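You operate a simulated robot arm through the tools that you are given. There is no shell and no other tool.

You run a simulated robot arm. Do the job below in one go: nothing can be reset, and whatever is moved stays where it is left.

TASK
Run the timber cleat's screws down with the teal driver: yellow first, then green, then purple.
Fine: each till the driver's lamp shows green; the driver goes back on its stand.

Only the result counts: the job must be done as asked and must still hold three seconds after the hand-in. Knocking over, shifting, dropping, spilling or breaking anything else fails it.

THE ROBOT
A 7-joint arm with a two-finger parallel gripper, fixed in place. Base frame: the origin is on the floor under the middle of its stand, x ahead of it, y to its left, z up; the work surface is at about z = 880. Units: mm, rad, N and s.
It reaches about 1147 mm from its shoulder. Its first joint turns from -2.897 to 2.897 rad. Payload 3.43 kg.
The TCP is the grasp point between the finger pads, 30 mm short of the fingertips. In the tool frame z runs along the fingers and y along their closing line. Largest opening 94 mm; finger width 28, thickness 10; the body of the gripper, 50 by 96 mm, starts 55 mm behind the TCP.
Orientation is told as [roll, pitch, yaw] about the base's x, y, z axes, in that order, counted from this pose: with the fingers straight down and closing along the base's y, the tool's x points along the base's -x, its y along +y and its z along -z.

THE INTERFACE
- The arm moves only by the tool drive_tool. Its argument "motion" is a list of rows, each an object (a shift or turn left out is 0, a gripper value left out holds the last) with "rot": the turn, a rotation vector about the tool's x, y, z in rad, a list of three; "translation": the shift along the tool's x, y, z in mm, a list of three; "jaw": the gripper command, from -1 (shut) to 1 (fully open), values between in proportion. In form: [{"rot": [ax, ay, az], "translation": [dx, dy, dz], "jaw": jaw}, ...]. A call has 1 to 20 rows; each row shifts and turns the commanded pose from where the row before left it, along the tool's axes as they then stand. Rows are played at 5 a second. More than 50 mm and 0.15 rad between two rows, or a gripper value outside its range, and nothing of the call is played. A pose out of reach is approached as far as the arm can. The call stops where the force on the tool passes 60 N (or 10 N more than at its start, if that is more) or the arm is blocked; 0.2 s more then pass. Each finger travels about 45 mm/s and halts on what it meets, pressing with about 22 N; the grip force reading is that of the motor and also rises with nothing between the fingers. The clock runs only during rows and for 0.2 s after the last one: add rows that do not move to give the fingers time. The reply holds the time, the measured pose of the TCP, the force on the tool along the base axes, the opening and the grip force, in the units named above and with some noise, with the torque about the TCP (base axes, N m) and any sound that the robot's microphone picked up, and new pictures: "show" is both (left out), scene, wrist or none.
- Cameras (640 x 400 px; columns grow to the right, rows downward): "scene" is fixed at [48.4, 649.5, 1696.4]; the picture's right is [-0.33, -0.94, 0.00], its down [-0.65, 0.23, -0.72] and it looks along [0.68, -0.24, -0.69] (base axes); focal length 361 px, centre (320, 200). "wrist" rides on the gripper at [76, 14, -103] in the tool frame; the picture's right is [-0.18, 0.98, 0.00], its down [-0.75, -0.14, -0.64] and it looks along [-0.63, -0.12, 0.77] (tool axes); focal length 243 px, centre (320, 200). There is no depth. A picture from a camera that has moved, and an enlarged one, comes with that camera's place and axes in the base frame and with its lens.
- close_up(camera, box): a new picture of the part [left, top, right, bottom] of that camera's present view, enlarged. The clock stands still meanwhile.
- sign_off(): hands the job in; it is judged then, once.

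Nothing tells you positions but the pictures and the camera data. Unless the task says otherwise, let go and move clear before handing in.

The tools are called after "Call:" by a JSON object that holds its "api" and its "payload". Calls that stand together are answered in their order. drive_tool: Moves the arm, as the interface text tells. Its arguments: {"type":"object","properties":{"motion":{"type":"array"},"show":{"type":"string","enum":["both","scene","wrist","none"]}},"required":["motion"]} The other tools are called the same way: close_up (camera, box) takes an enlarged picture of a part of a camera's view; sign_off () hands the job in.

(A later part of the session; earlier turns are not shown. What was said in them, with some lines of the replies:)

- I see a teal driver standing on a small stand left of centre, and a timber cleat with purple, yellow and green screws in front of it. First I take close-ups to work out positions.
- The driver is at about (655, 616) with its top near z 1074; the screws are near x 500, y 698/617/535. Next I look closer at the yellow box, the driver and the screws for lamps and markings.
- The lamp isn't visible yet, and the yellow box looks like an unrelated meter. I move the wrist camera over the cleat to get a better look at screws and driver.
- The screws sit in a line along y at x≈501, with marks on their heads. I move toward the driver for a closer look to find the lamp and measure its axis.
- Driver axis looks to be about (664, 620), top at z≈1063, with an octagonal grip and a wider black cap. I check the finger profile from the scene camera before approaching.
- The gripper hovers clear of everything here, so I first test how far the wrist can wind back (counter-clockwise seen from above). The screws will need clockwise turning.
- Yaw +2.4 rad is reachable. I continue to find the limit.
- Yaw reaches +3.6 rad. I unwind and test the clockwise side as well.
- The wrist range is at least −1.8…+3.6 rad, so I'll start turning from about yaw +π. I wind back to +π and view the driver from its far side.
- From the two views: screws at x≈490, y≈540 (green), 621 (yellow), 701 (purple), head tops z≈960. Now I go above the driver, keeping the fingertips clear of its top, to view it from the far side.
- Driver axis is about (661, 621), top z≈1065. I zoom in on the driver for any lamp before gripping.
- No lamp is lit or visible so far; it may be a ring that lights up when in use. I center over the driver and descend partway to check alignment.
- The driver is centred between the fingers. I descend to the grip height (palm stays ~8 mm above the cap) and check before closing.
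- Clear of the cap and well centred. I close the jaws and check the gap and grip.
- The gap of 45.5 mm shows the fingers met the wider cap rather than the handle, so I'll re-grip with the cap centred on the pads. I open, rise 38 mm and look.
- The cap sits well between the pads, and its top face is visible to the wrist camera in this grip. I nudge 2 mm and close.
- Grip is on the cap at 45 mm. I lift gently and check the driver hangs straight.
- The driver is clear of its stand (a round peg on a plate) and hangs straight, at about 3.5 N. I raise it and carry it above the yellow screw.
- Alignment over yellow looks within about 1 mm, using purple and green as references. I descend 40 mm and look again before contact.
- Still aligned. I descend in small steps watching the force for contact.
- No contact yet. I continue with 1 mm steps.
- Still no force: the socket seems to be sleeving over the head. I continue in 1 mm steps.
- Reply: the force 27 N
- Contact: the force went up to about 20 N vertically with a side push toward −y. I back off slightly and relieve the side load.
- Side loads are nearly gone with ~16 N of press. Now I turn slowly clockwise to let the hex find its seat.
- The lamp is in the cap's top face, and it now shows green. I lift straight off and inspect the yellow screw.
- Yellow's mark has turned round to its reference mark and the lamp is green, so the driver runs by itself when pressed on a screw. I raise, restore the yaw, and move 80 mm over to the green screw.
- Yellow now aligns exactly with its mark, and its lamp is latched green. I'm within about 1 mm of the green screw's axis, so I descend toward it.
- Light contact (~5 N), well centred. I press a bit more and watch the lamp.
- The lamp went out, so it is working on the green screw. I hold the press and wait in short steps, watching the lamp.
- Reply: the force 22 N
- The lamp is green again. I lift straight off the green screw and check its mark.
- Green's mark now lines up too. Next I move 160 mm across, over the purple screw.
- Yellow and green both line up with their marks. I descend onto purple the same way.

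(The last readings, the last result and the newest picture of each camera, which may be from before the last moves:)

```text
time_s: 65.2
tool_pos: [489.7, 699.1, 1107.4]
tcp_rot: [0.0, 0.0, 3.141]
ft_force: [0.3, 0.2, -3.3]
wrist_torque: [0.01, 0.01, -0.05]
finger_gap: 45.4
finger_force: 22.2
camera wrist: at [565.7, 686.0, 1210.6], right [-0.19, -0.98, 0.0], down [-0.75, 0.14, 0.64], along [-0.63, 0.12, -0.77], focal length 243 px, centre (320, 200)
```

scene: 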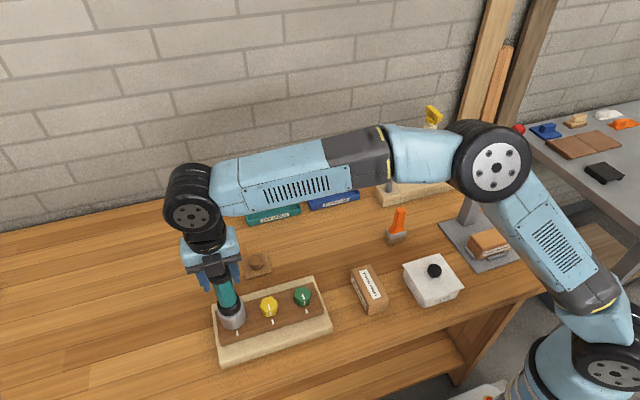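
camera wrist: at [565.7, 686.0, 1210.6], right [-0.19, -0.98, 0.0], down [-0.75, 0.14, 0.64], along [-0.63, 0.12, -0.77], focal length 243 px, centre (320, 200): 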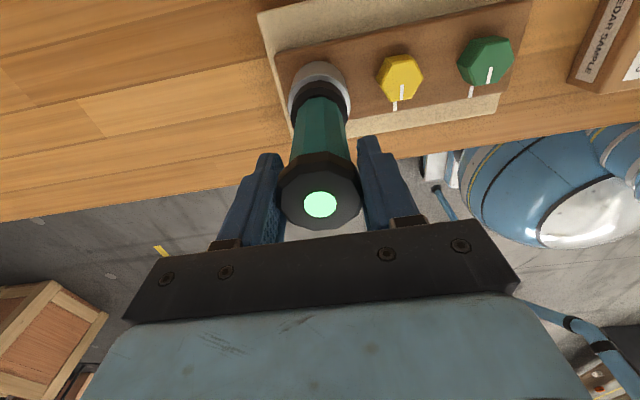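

Call:
{"api": "drive_tool", "payload": {"motion": [{"translation": [0, 0, 0.7]}, {"translation": [0, 0, 0.5]}], "show": "wrist"}}

```text
time_s: 65.8
tool_pos: [488.6, 699.9, 1108.3]
tcp_rot: [0.001, -0.001, 3.14]
ft_force: [-0.4, 1.2, -4.0]
wrist_torque: [0.06, -0.06, -0.02]
finger_gap: 45.3
finger_force: 21.6
camera wrist: at [565.6, 685.8, 1210.2], right [-0.19, -0.98, 0.0], down [-0.75, 0.14, 0.64], along [-0.63, 0.12, -0.77], focal length 243 px, centre (320, 200)
```

wrist: 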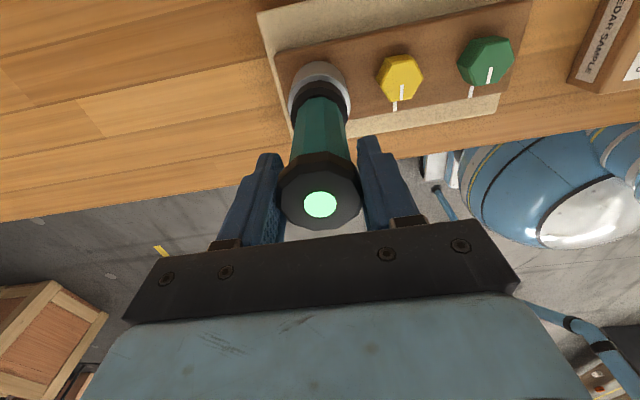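

Call:
{"api": "drive_tool", "payload": {"motion": [{"translation": [0, 0, 0.5]}, {"translation": [0, 0, 0.5]}], "show": "wrist"}}

```text
time_s: 66.4
tool_pos: [488.4, 699.7, 1105.8]
tcp_rot: [-0.002, 0.001, 3.14]
ft_force: [1.6, 6.5, 6.7]
wrist_torque: [-0.24, -0.13, -0.02]
finger_gap: 45.6
finger_force: 21.9
camera wrist: at [564.9, 685.8, 1209.4], right [-0.19, -0.98, 0.0], down [-0.75, 0.14, 0.64], along [-0.63, 0.12, -0.77], focal length 243 px, centre (320, 200)
```

wrist: 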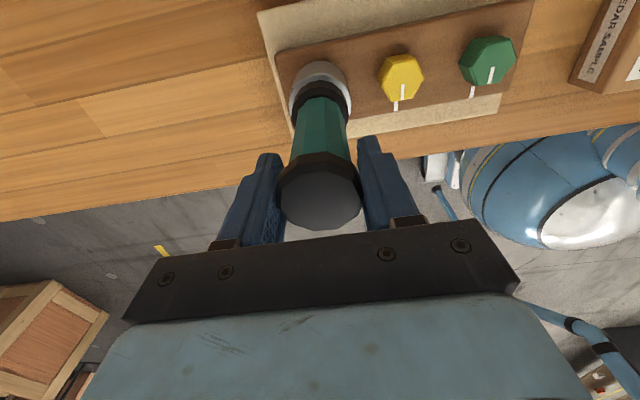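

The lamp went out: the driver is running purple. I hold the press, ease the small side load, and watch.

Call:
{"api": "drive_tool", "payload": {"motion": [{"translation": [0, -0.3, 0.2]}, {}], "show": "wrist"}}

```text
time_s: 67.0
tool_pos: [488.6, 699.9, 1105.9]
tcp_rot: [-0.002, 0.0, 3.139]
ft_force: [6.8, 23.0, 14.0]
wrist_torque: [0.06, 0.18, -0.04]
finger_gap: 45.6
finger_force: 21.8
camera wrist: at [565.5, 686.9, 1208.9], right [-0.19, -0.98, 0.0], down [-0.75, 0.14, 0.64], along [-0.63, 0.12, -0.77], focal length 243 px, centre (320, 200)
```

wrist: 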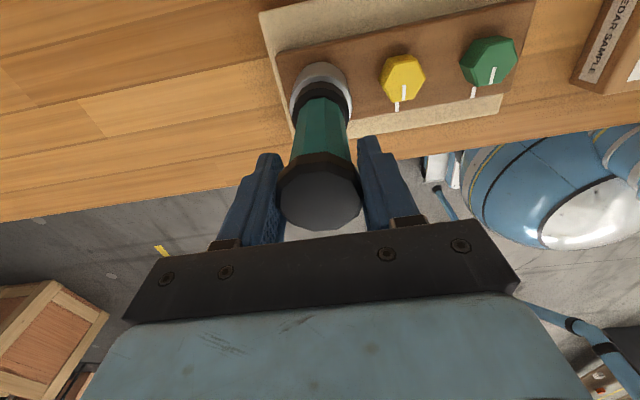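

Call:
{"api": "drive_tool", "payload": {"motion": [{"translation": [0.3, -0.8, 0]}, {}], "show": "wrist"}}

```text
time_s: 67.6
tool_pos: [488.8, 700.8, 1104.5]
tcp_rot: [0.0, 0.0, 3.14]
ft_force: [7.4, 16.8, 14.6]
wrist_torque: [0.03, 0.05, -0.02]
finger_gap: 45.5
finger_force: 21.8
camera wrist: at [565.8, 687.3, 1208.4], right [-0.19, -0.98, 0.0], down [-0.75, 0.14, 0.64], along [-0.63, 0.12, -0.77], focal length 243 px, centre (320, 200)
```

wrist: 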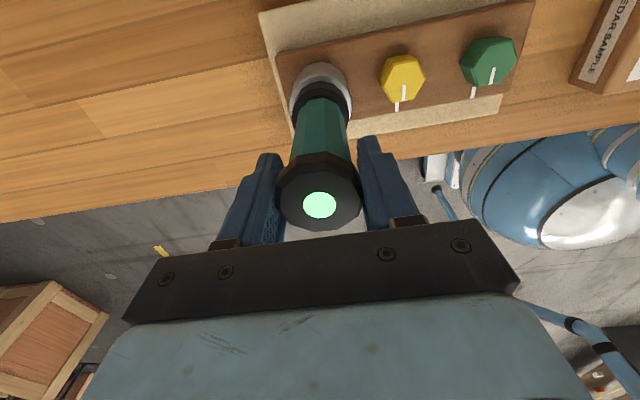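

The lamp is green for purple. I lift off and check all three marks.

Call:
{"api": "drive_tool", "payload": {"motion": [{"translation": [0, 0, -3]}, {"translation": [0, 0, -7]}, {"translation": [0, 0, -15]}, {"translation": [0, 0, -20]}, {"translation": [0, 0, -20]}, {}], "show": "both"}}

Call:
{"api": "close_up", "payload": {"camera": "scene", "box": [185, 230, 335, 360]}}

Call:
{"api": "close_up", "payload": {"camera": "wrist", "box": [220, 60, 420, 260]}}

```text
time_s: 69.0
tool_pos: [490.1, 700.7, 1169.8]
tcp_rot: [-0.001, 0.001, 3.138]
ft_force: [-0.3, 0.1, -3.7]
wrist_torque: [-0.03, 0.0, -0.01]
finger_gap: 45.3
finger_force: 21.9
camera wrist: at [566.4, 687.7, 1274.0], right [-0.19, -0.98, 0.0], down [-0.75, 0.14, 0.64], along [-0.63, 0.12, -0.77], focal length 243 px, centre (320, 200)
```

scene: 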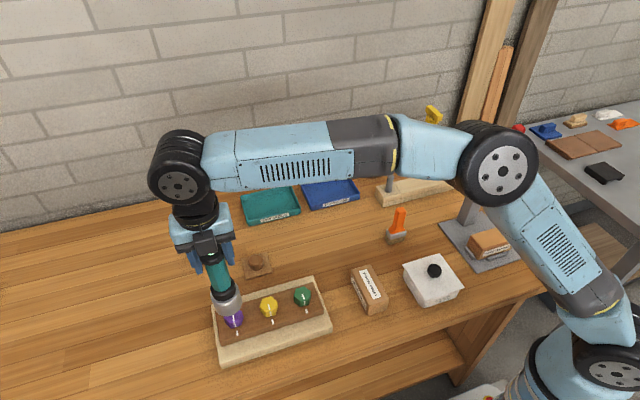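
wrist: 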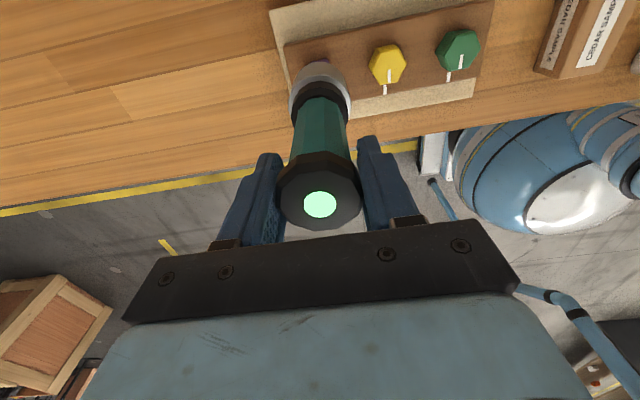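

```text
3.08 times, centred on (260, 295) of scene
camera zoom: at [48.4, 649.5, 1696.4], right [-0.33, -0.94, 0.0], down [-0.65, 0.23, -0.72], along [0.68, -0.24, -0.69], focal length 1110 px, centre (505, -92)
```

zoom: 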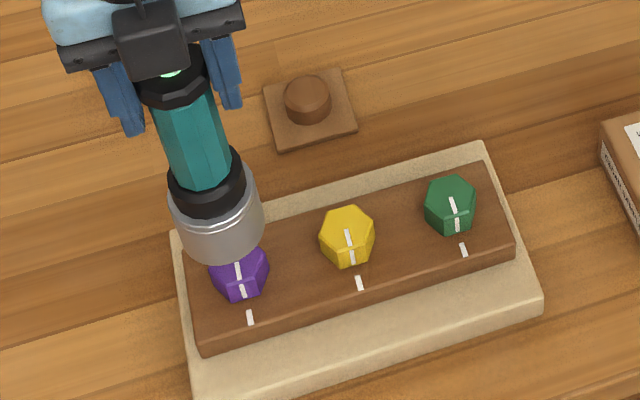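

```text
2.00 times, centred on (320, 160) of wrist
camera zoom: at [566.4, 687.7, 1274.0], right [-0.19, -0.98, 0.0], down [-0.75, 0.14, 0.64], along [-0.63, 0.12, -0.77], focal length 485 px, centre (320, 280)
```

zoom: 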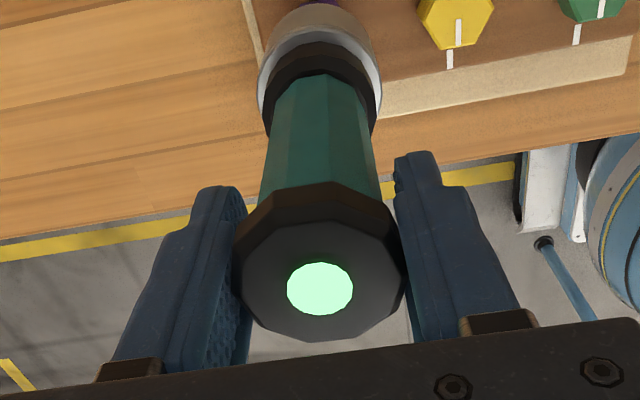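

All three marks are aligned and the lamp is green. I carry the driver back over its stand.

Call:
{"api": "drive_tool", "payload": {"motion": [{"translation": [20, 10, 0]}, {"translation": [34, 16, 0]}, {"translation": [34, 16, 0]}, {"translation": [34, 16, 0]}, {"translation": [28.4, 14, 0]}, {"translation": [20, 8.1, 0]}, {}, {}], "show": "both"}}

Call:
{"api": "close_up", "payload": {"camera": "scene", "box": [195, 160, 315, 290]}}

Call:
{"api": "close_up", "payload": {"camera": "wrist", "box": [220, 20, 420, 220]}}

```text
time_s: 70.8
tool_pos: [660.7, 622.8, 1172.1]
tcp_rot: [-0.002, 0.0, 3.138]
ft_force: [0.5, -0.5, -3.7]
wrist_torque: [0.03, 0.01, 0.02]
finger_gap: 45.7
finger_force: 22.1
camera wrist: at [737.2, 607.9, 1274.6], right [-0.19, -0.98, 0.0], down [-0.75, 0.14, 0.64], along [-0.63, 0.12, -0.77], focal length 243 px, centre (320, 200)
```

scene: 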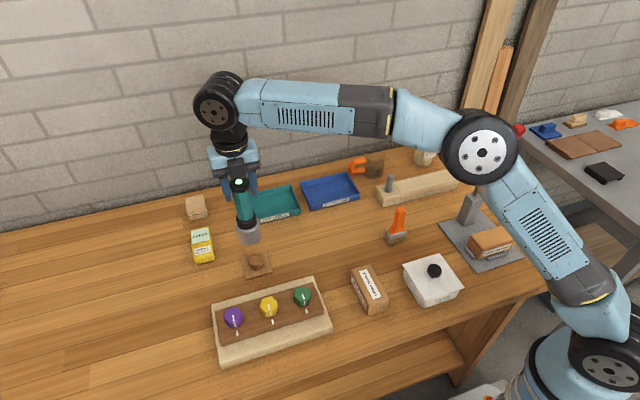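
wrist: 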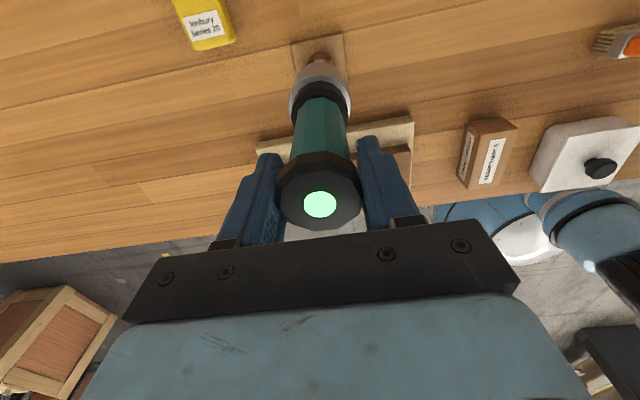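

```text
3.08 times, centred on (255, 225) of scene
camera zoom: at [48.4, 649.5, 1696.4], right [-0.33, -0.94, 0.0], down [-0.65, 0.23, -0.72], along [0.68, -0.24, -0.69], focal length 1110 px, centre (520, 123)
```

zoom: 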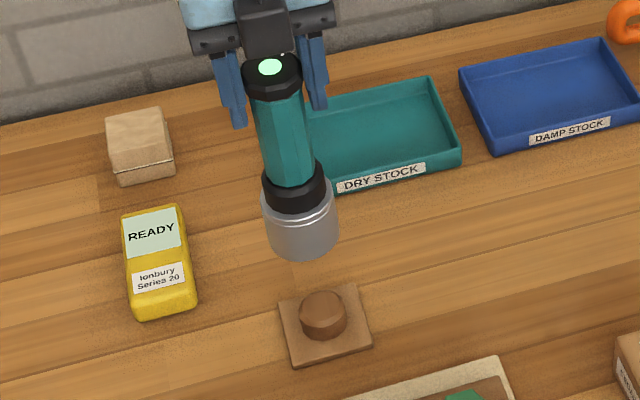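

```text
2.00 times, centred on (320, 120) of wrist
camera zoom: at [737.2, 607.9, 1274.6], right [-0.19, -0.98, 0.0], down [-0.75, 0.14, 0.64], along [-0.63, 0.12, -0.77], focal length 485 px, centre (320, 360)
```

zoom: 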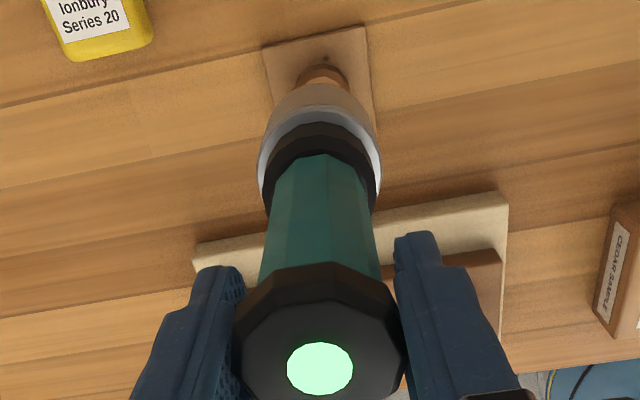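

Positioned over the peg. I descend to just above it and check alignment.

Call:
{"api": "drive_tool", "payload": {"motion": [{"translation": [0, 0, 15]}, {"translation": [0, 0, 15]}, {"translation": [0, 0, 15]}, {"translation": [0, 0, 15]}, {"translation": [0, 0, 12]}, {}, {}], "show": "both"}}

Call:
{"api": "close_up", "payload": {"camera": "scene", "box": [195, 180, 315, 300]}}

Call:
{"api": "close_up", "payload": {"camera": "wrist", "box": [220, 20, 420, 220]}}

```text
time_s: 72.4
tool_pos: [660.1, 620.6, 1097.9]
tcp_rot: [0.001, 0.0, 3.14]
ft_force: [0.1, 0.3, -4.0]
wrist_torque: [0.02, 0.0, -0.03]
finger_gap: 45.3
finger_force: 22.1
camera wrist: at [735.7, 606.7, 1201.0], right [-0.19, -0.98, 0.0], down [-0.75, 0.14, 0.64], along [-0.63, 0.12, -0.77], focal length 243 px, centre (320, 200)
```

scene: 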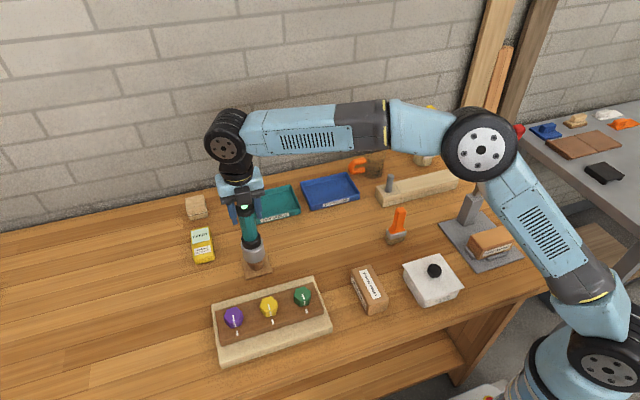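
wrist: 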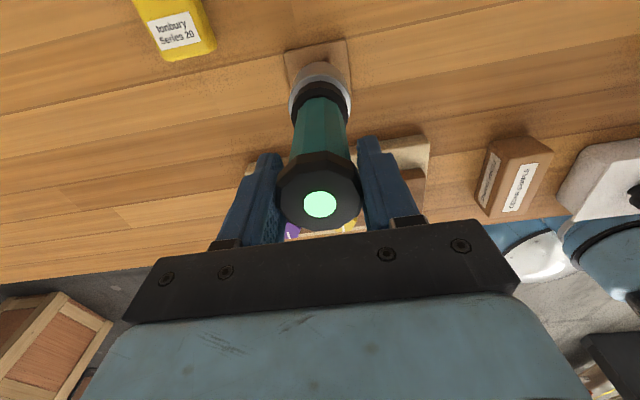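

```text
3.33 times, centred on (255, 240) of scene
camera zoom: at [48.4, 649.5, 1696.4], right [-0.33, -0.94, 0.0], down [-0.65, 0.23, -0.72], along [0.68, -0.24, -0.69], focal length 1203 px, centre (537, 67)
```

zoom: 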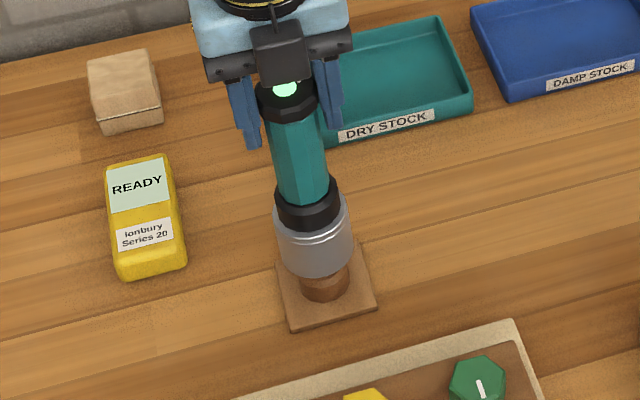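

```text
2.00 times, centred on (320, 120) of wrist
camera zoom: at [735.7, 606.7, 1201.0], right [-0.19, -0.98, 0.0], down [-0.75, 0.14, 0.64], along [-0.63, 0.12, -0.77], focal length 485 px, centre (320, 360)
```

zoom: 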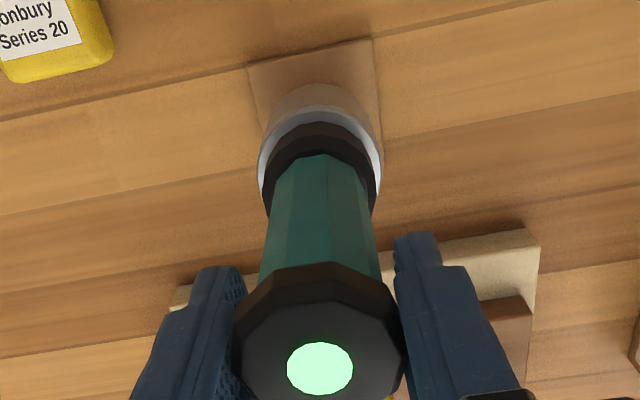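

Alignment looks right. I lower slowly over the peg, watching forces.

Call:
{"api": "drive_tool", "payload": {"motion": [{"translation": [0, 0, 3]}, {"translation": [0, 0, 3]}, {"translation": [0, 0, 3]}, {"translation": [0, 0, 3]}, {"translation": [0, 0, 2]}, {"translation": [0, 0, 2]}, {"translation": [0, 0, 2]}, {"translation": [0, 0, 2]}, {"translation": [0, 0, 2]}, {}], "show": "scene"}}

Call:
{"api": "close_up", "payload": {"camera": "scene", "box": [195, 180, 315, 300]}}

```text
time_s: 74.6
tool_pos: [659.3, 621.2, 1075.7]
tcp_rot: [0.0, 0.0, 3.14]
ft_force: [0.7, 0.2, -4.0]
wrist_torque: [0.0, 0.02, -0.04]
finger_gap: 45.5
finger_force: 21.6
```

scene: 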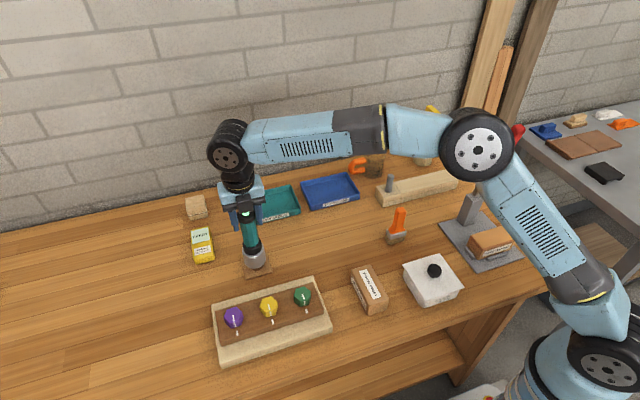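

```text
3.33 times, centred on (255, 240) of scene
camera zoom: at [48.4, 649.5, 1696.4], right [-0.33, -0.94, 0.0], down [-0.65, 0.23, -0.72], along [0.68, -0.24, -0.69], focal length 1203 px, centre (537, 67)
```

zoom: 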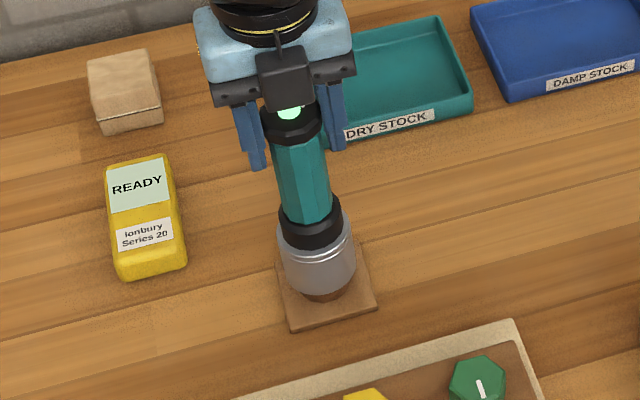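

Call:
{"api": "drive_tool", "payload": {"motion": [{"translation": [0, 0, 2]}, {"translation": [0, 0, 2]}, {"translation": [0, 0, 2]}, {"translation": [0, 0, 2]}, {"translation": [0, 0, 2]}, {"translation": [0, 0, 2]}, {"translation": [0, 0, 2]}, {"translation": [0, 0, 2]}, {}], "show": "scene"}}

Call:
{"api": "close_up", "payload": {"camera": "scene", "box": [195, 180, 315, 300]}}

```text
time_s: 76.6
tool_pos: [658.8, 620.0, 1059.8]
tcp_rot: [0.001, 0.0, 3.141]
ft_force: [-0.8, 0.7, -3.5]
wrist_torque: [0.02, -0.03, 0.01]
finger_gap: 45.6
finger_force: 21.9
```

scene: 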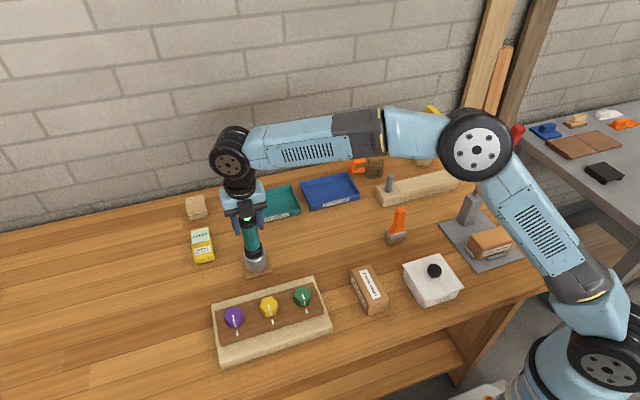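

```text
3.33 times, centred on (255, 240) of scene
camera zoom: at [48.4, 649.5, 1696.4], right [-0.33, -0.94, 0.0], down [-0.65, 0.23, -0.72], along [0.68, -0.24, -0.69], focal length 1203 px, centre (537, 67)
```

zoom: 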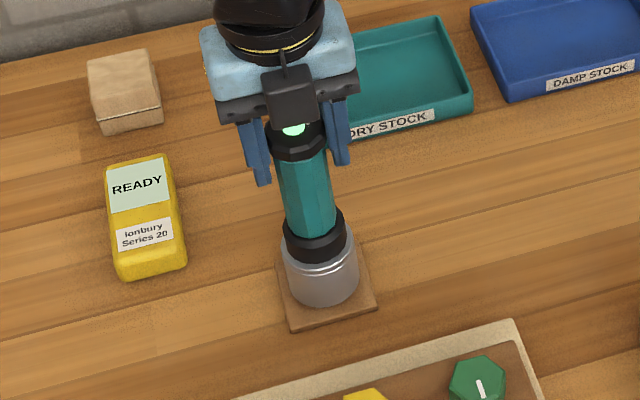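

Socket is over the peg with no side load. I go down in 1 mm steps until it seats.

Call:
{"api": "drive_tool", "payload": {"motion": [{"translation": [0, 0, 1]}, {"translation": [0, 0, 1]}, {"translation": [0, 0, 1]}, {"translation": [0, 0, 1]}, {}], "show": "none"}}

```text
time_s: 77.8
tool_pos: [659.9, 619.7, 1055.6]
tcp_rot: [0.001, -0.001, 3.139]
ft_force: [0.1, 0.5, -3.0]
wrist_torque: [0.01, -0.03, 0.03]
finger_gap: 45.6
finger_force: 21.9
```

Call:
{"api": "drive_tool", "payload": {"motion": [{"translation": [0, 0, 0.7]}, {"translation": [0, 0, 0.7]}, {}], "show": "none"}}

```text
time_s: 78.6
tool_pos: [659.4, 619.6, 1054.0]
tcp_rot: [0.001, 0.0, 3.139]
ft_force: [-0.5, -1.3, 0.9]
wrist_torque: [-0.27, 0.17, 0.01]
finger_gap: 45.2
finger_force: 22.6
```

Call:
{"api": "drive_tool", "payload": {"motion": [{"translation": [0, 0, 0.5]}, {}], "show": "both"}}

Call:
{"api": "close_up", "payload": {"camera": "scene", "box": [195, 180, 315, 300]}}

```text
time_s: 79.2
tool_pos: [659.6, 619.8, 1054.9]
tcp_rot: [0.001, 0.001, 3.14]
ft_force: [-0.3, -1.8, 7.3]
wrist_torque: [-0.06, 0.23, 0.04]
finger_gap: 45.7
finger_force: 21.6
camera wrist: at [735.3, 606.5, 1157.4], right [-0.19, -0.98, 0.0], down [-0.75, 0.14, 0.64], along [-0.63, 0.12, -0.77], focal length 243 px, centre (320, 200)
```

scene: 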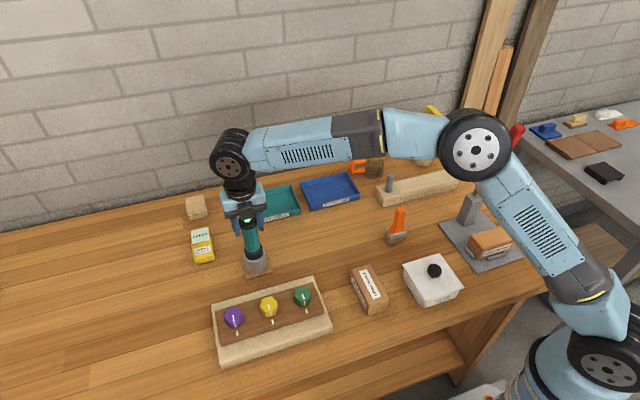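
wrist: 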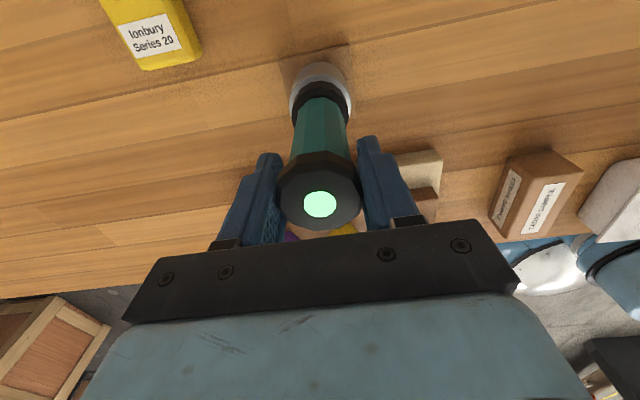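

```text
3.33 times, centred on (255, 240) of scene
camera zoom: at [48.4, 649.5, 1696.4], right [-0.33, -0.94, 0.0], down [-0.65, 0.23, -0.72], along [0.68, -0.24, -0.69], focal length 1203 px, centre (537, 67)
```

zoom: 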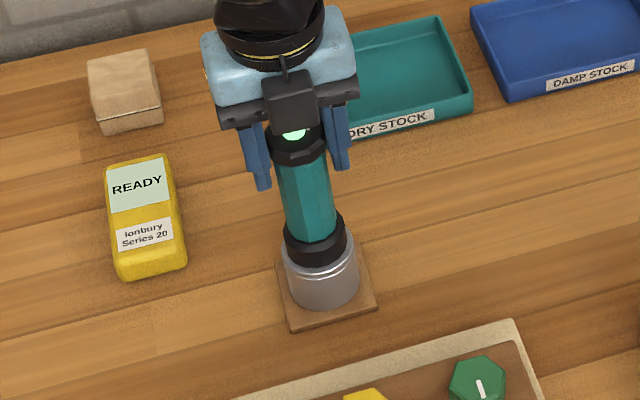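

The driver is seated on the plate at the same level as originally. I open the jaws slowly and check it stands on its own.

Call:
{"api": "drive_tool", "payload": {"motion": [{"jaw": 0}, {"jaw": 0.3}, {"jaw": 0.8}, {}, {}, {}], "show": "both"}}

Call:
{"api": "close_up", "payload": {"camera": "scene", "box": [195, 180, 315, 300]}}

```text
time_s: 80.6
tool_pos: [658.6, 621.2, 1054.3]
tcp_rot: [0.0, -0.001, 3.14]
ft_force: [1.0, 0.2, 0.3]
wrist_torque: [0.0, -0.03, 0.0]
finger_gap: 84.5
finger_force: 0.0
camera wrist: at [735.5, 606.6, 1156.7], right [-0.19, -0.98, 0.0], down [-0.75, 0.14, 0.64], along [-0.63, 0.12, -0.77], focal length 243 px, centre (320, 200)
```

scene: 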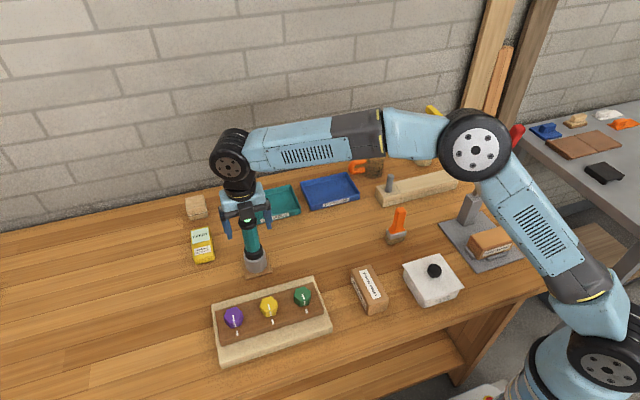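
wrist: 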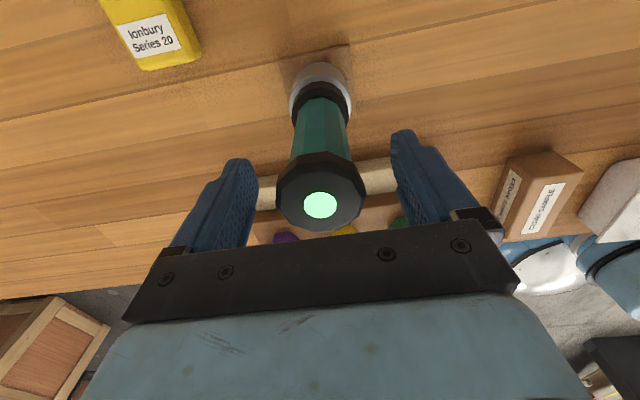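

```text
3.33 times, centred on (255, 240) of scene
camera zoom: at [48.4, 649.5, 1696.4], right [-0.33, -0.94, 0.0], down [-0.65, 0.23, -0.72], along [0.68, -0.24, -0.69], focal length 1203 px, centre (537, 67)
```

zoom: 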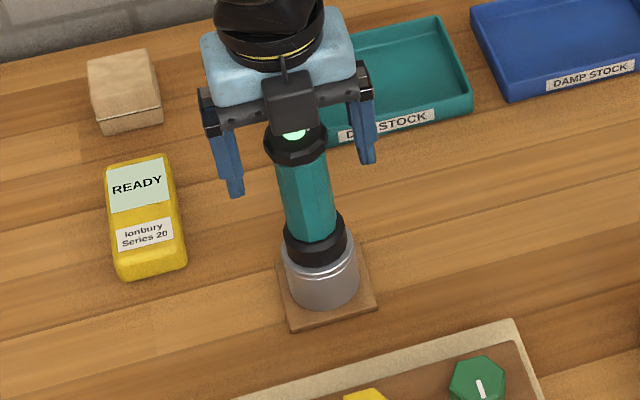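

The driver stands on its own in the stand. I raise straight up and clear.

Call:
{"api": "drive_tool", "payload": {"motion": [{"translation": [0, 0, -10], "jaw": 0.9}, {"translation": [0, 0, -20]}, {"translation": [0, 0, -30]}, {"translation": [0, 0, -40]}, {"translation": [0, 0, -40]}, {"translation": [0, 40, -10]}, {"translation": [0, 45, 0]}, {"translation": [0, 45, 0]}, {"translation": [0, 45, 0]}, {}], "show": "both"}}

Call:
{"api": "close_up", "payload": {"camera": "scene", "box": [185, 200, 335, 370]}}

```text
time_s: 82.8
tool_pos: [662.5, 444.6, 1202.1]
tcp_rot: [0.0, 0.001, 3.14]
ft_force: [-0.1, 0.1, -0.3]
wrist_torque: [0.04, 0.03, -0.01]
finger_gap: 89.1
finger_force: 0.1
camera wrist: at [739.4, 431.8, 1305.8], right [-0.18, -0.98, 0.0], down [-0.75, 0.14, 0.64], along [-0.63, 0.12, -0.77], focal length 243 px, centre (320, 200)
```

scene: 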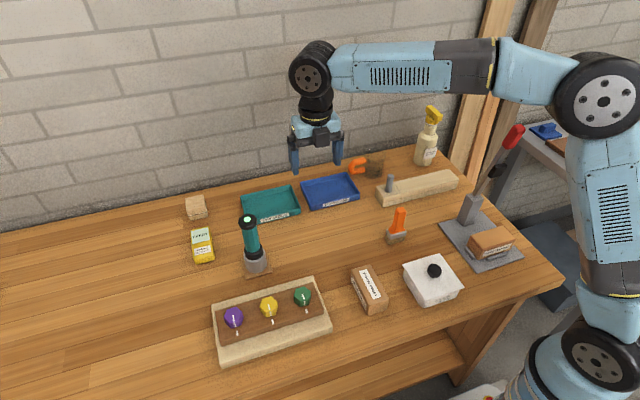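
wrist: 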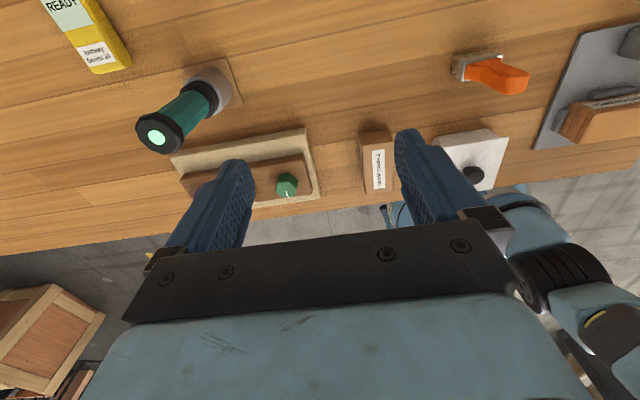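

```text
2.35 times, centred on (260, 285) of scene
camera zoom: at [48.4, 649.5, 1696.4], right [-0.33, -0.94, 0.0], down [-0.65, 0.23, -0.72], along [0.68, -0.24, -0.69], focal length 849 px, centre (461, 0)
```

zoom: 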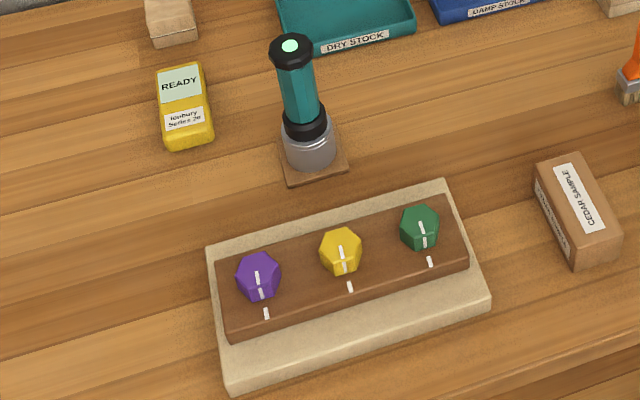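

All three screw marks line up with their reference marks. The driver stands upright on its stand with the lamp green, nothing else has moved, and the gripper is clear, so I hand in.

Call:
{"api": "sign_off", "payload": {}}

```text
The job is handed in.
```

The three cleat screws are run down in the order you asked: yellow, then green, then purple. For each one I kept the driver on until its lamp showed green. All three head marks now line up with the marks on the timber.

The teal driver is back upright on its stand and the gripper is clear. Nothing else on the bench looks disturbed. The job is handed in; no verdict has come back yet.
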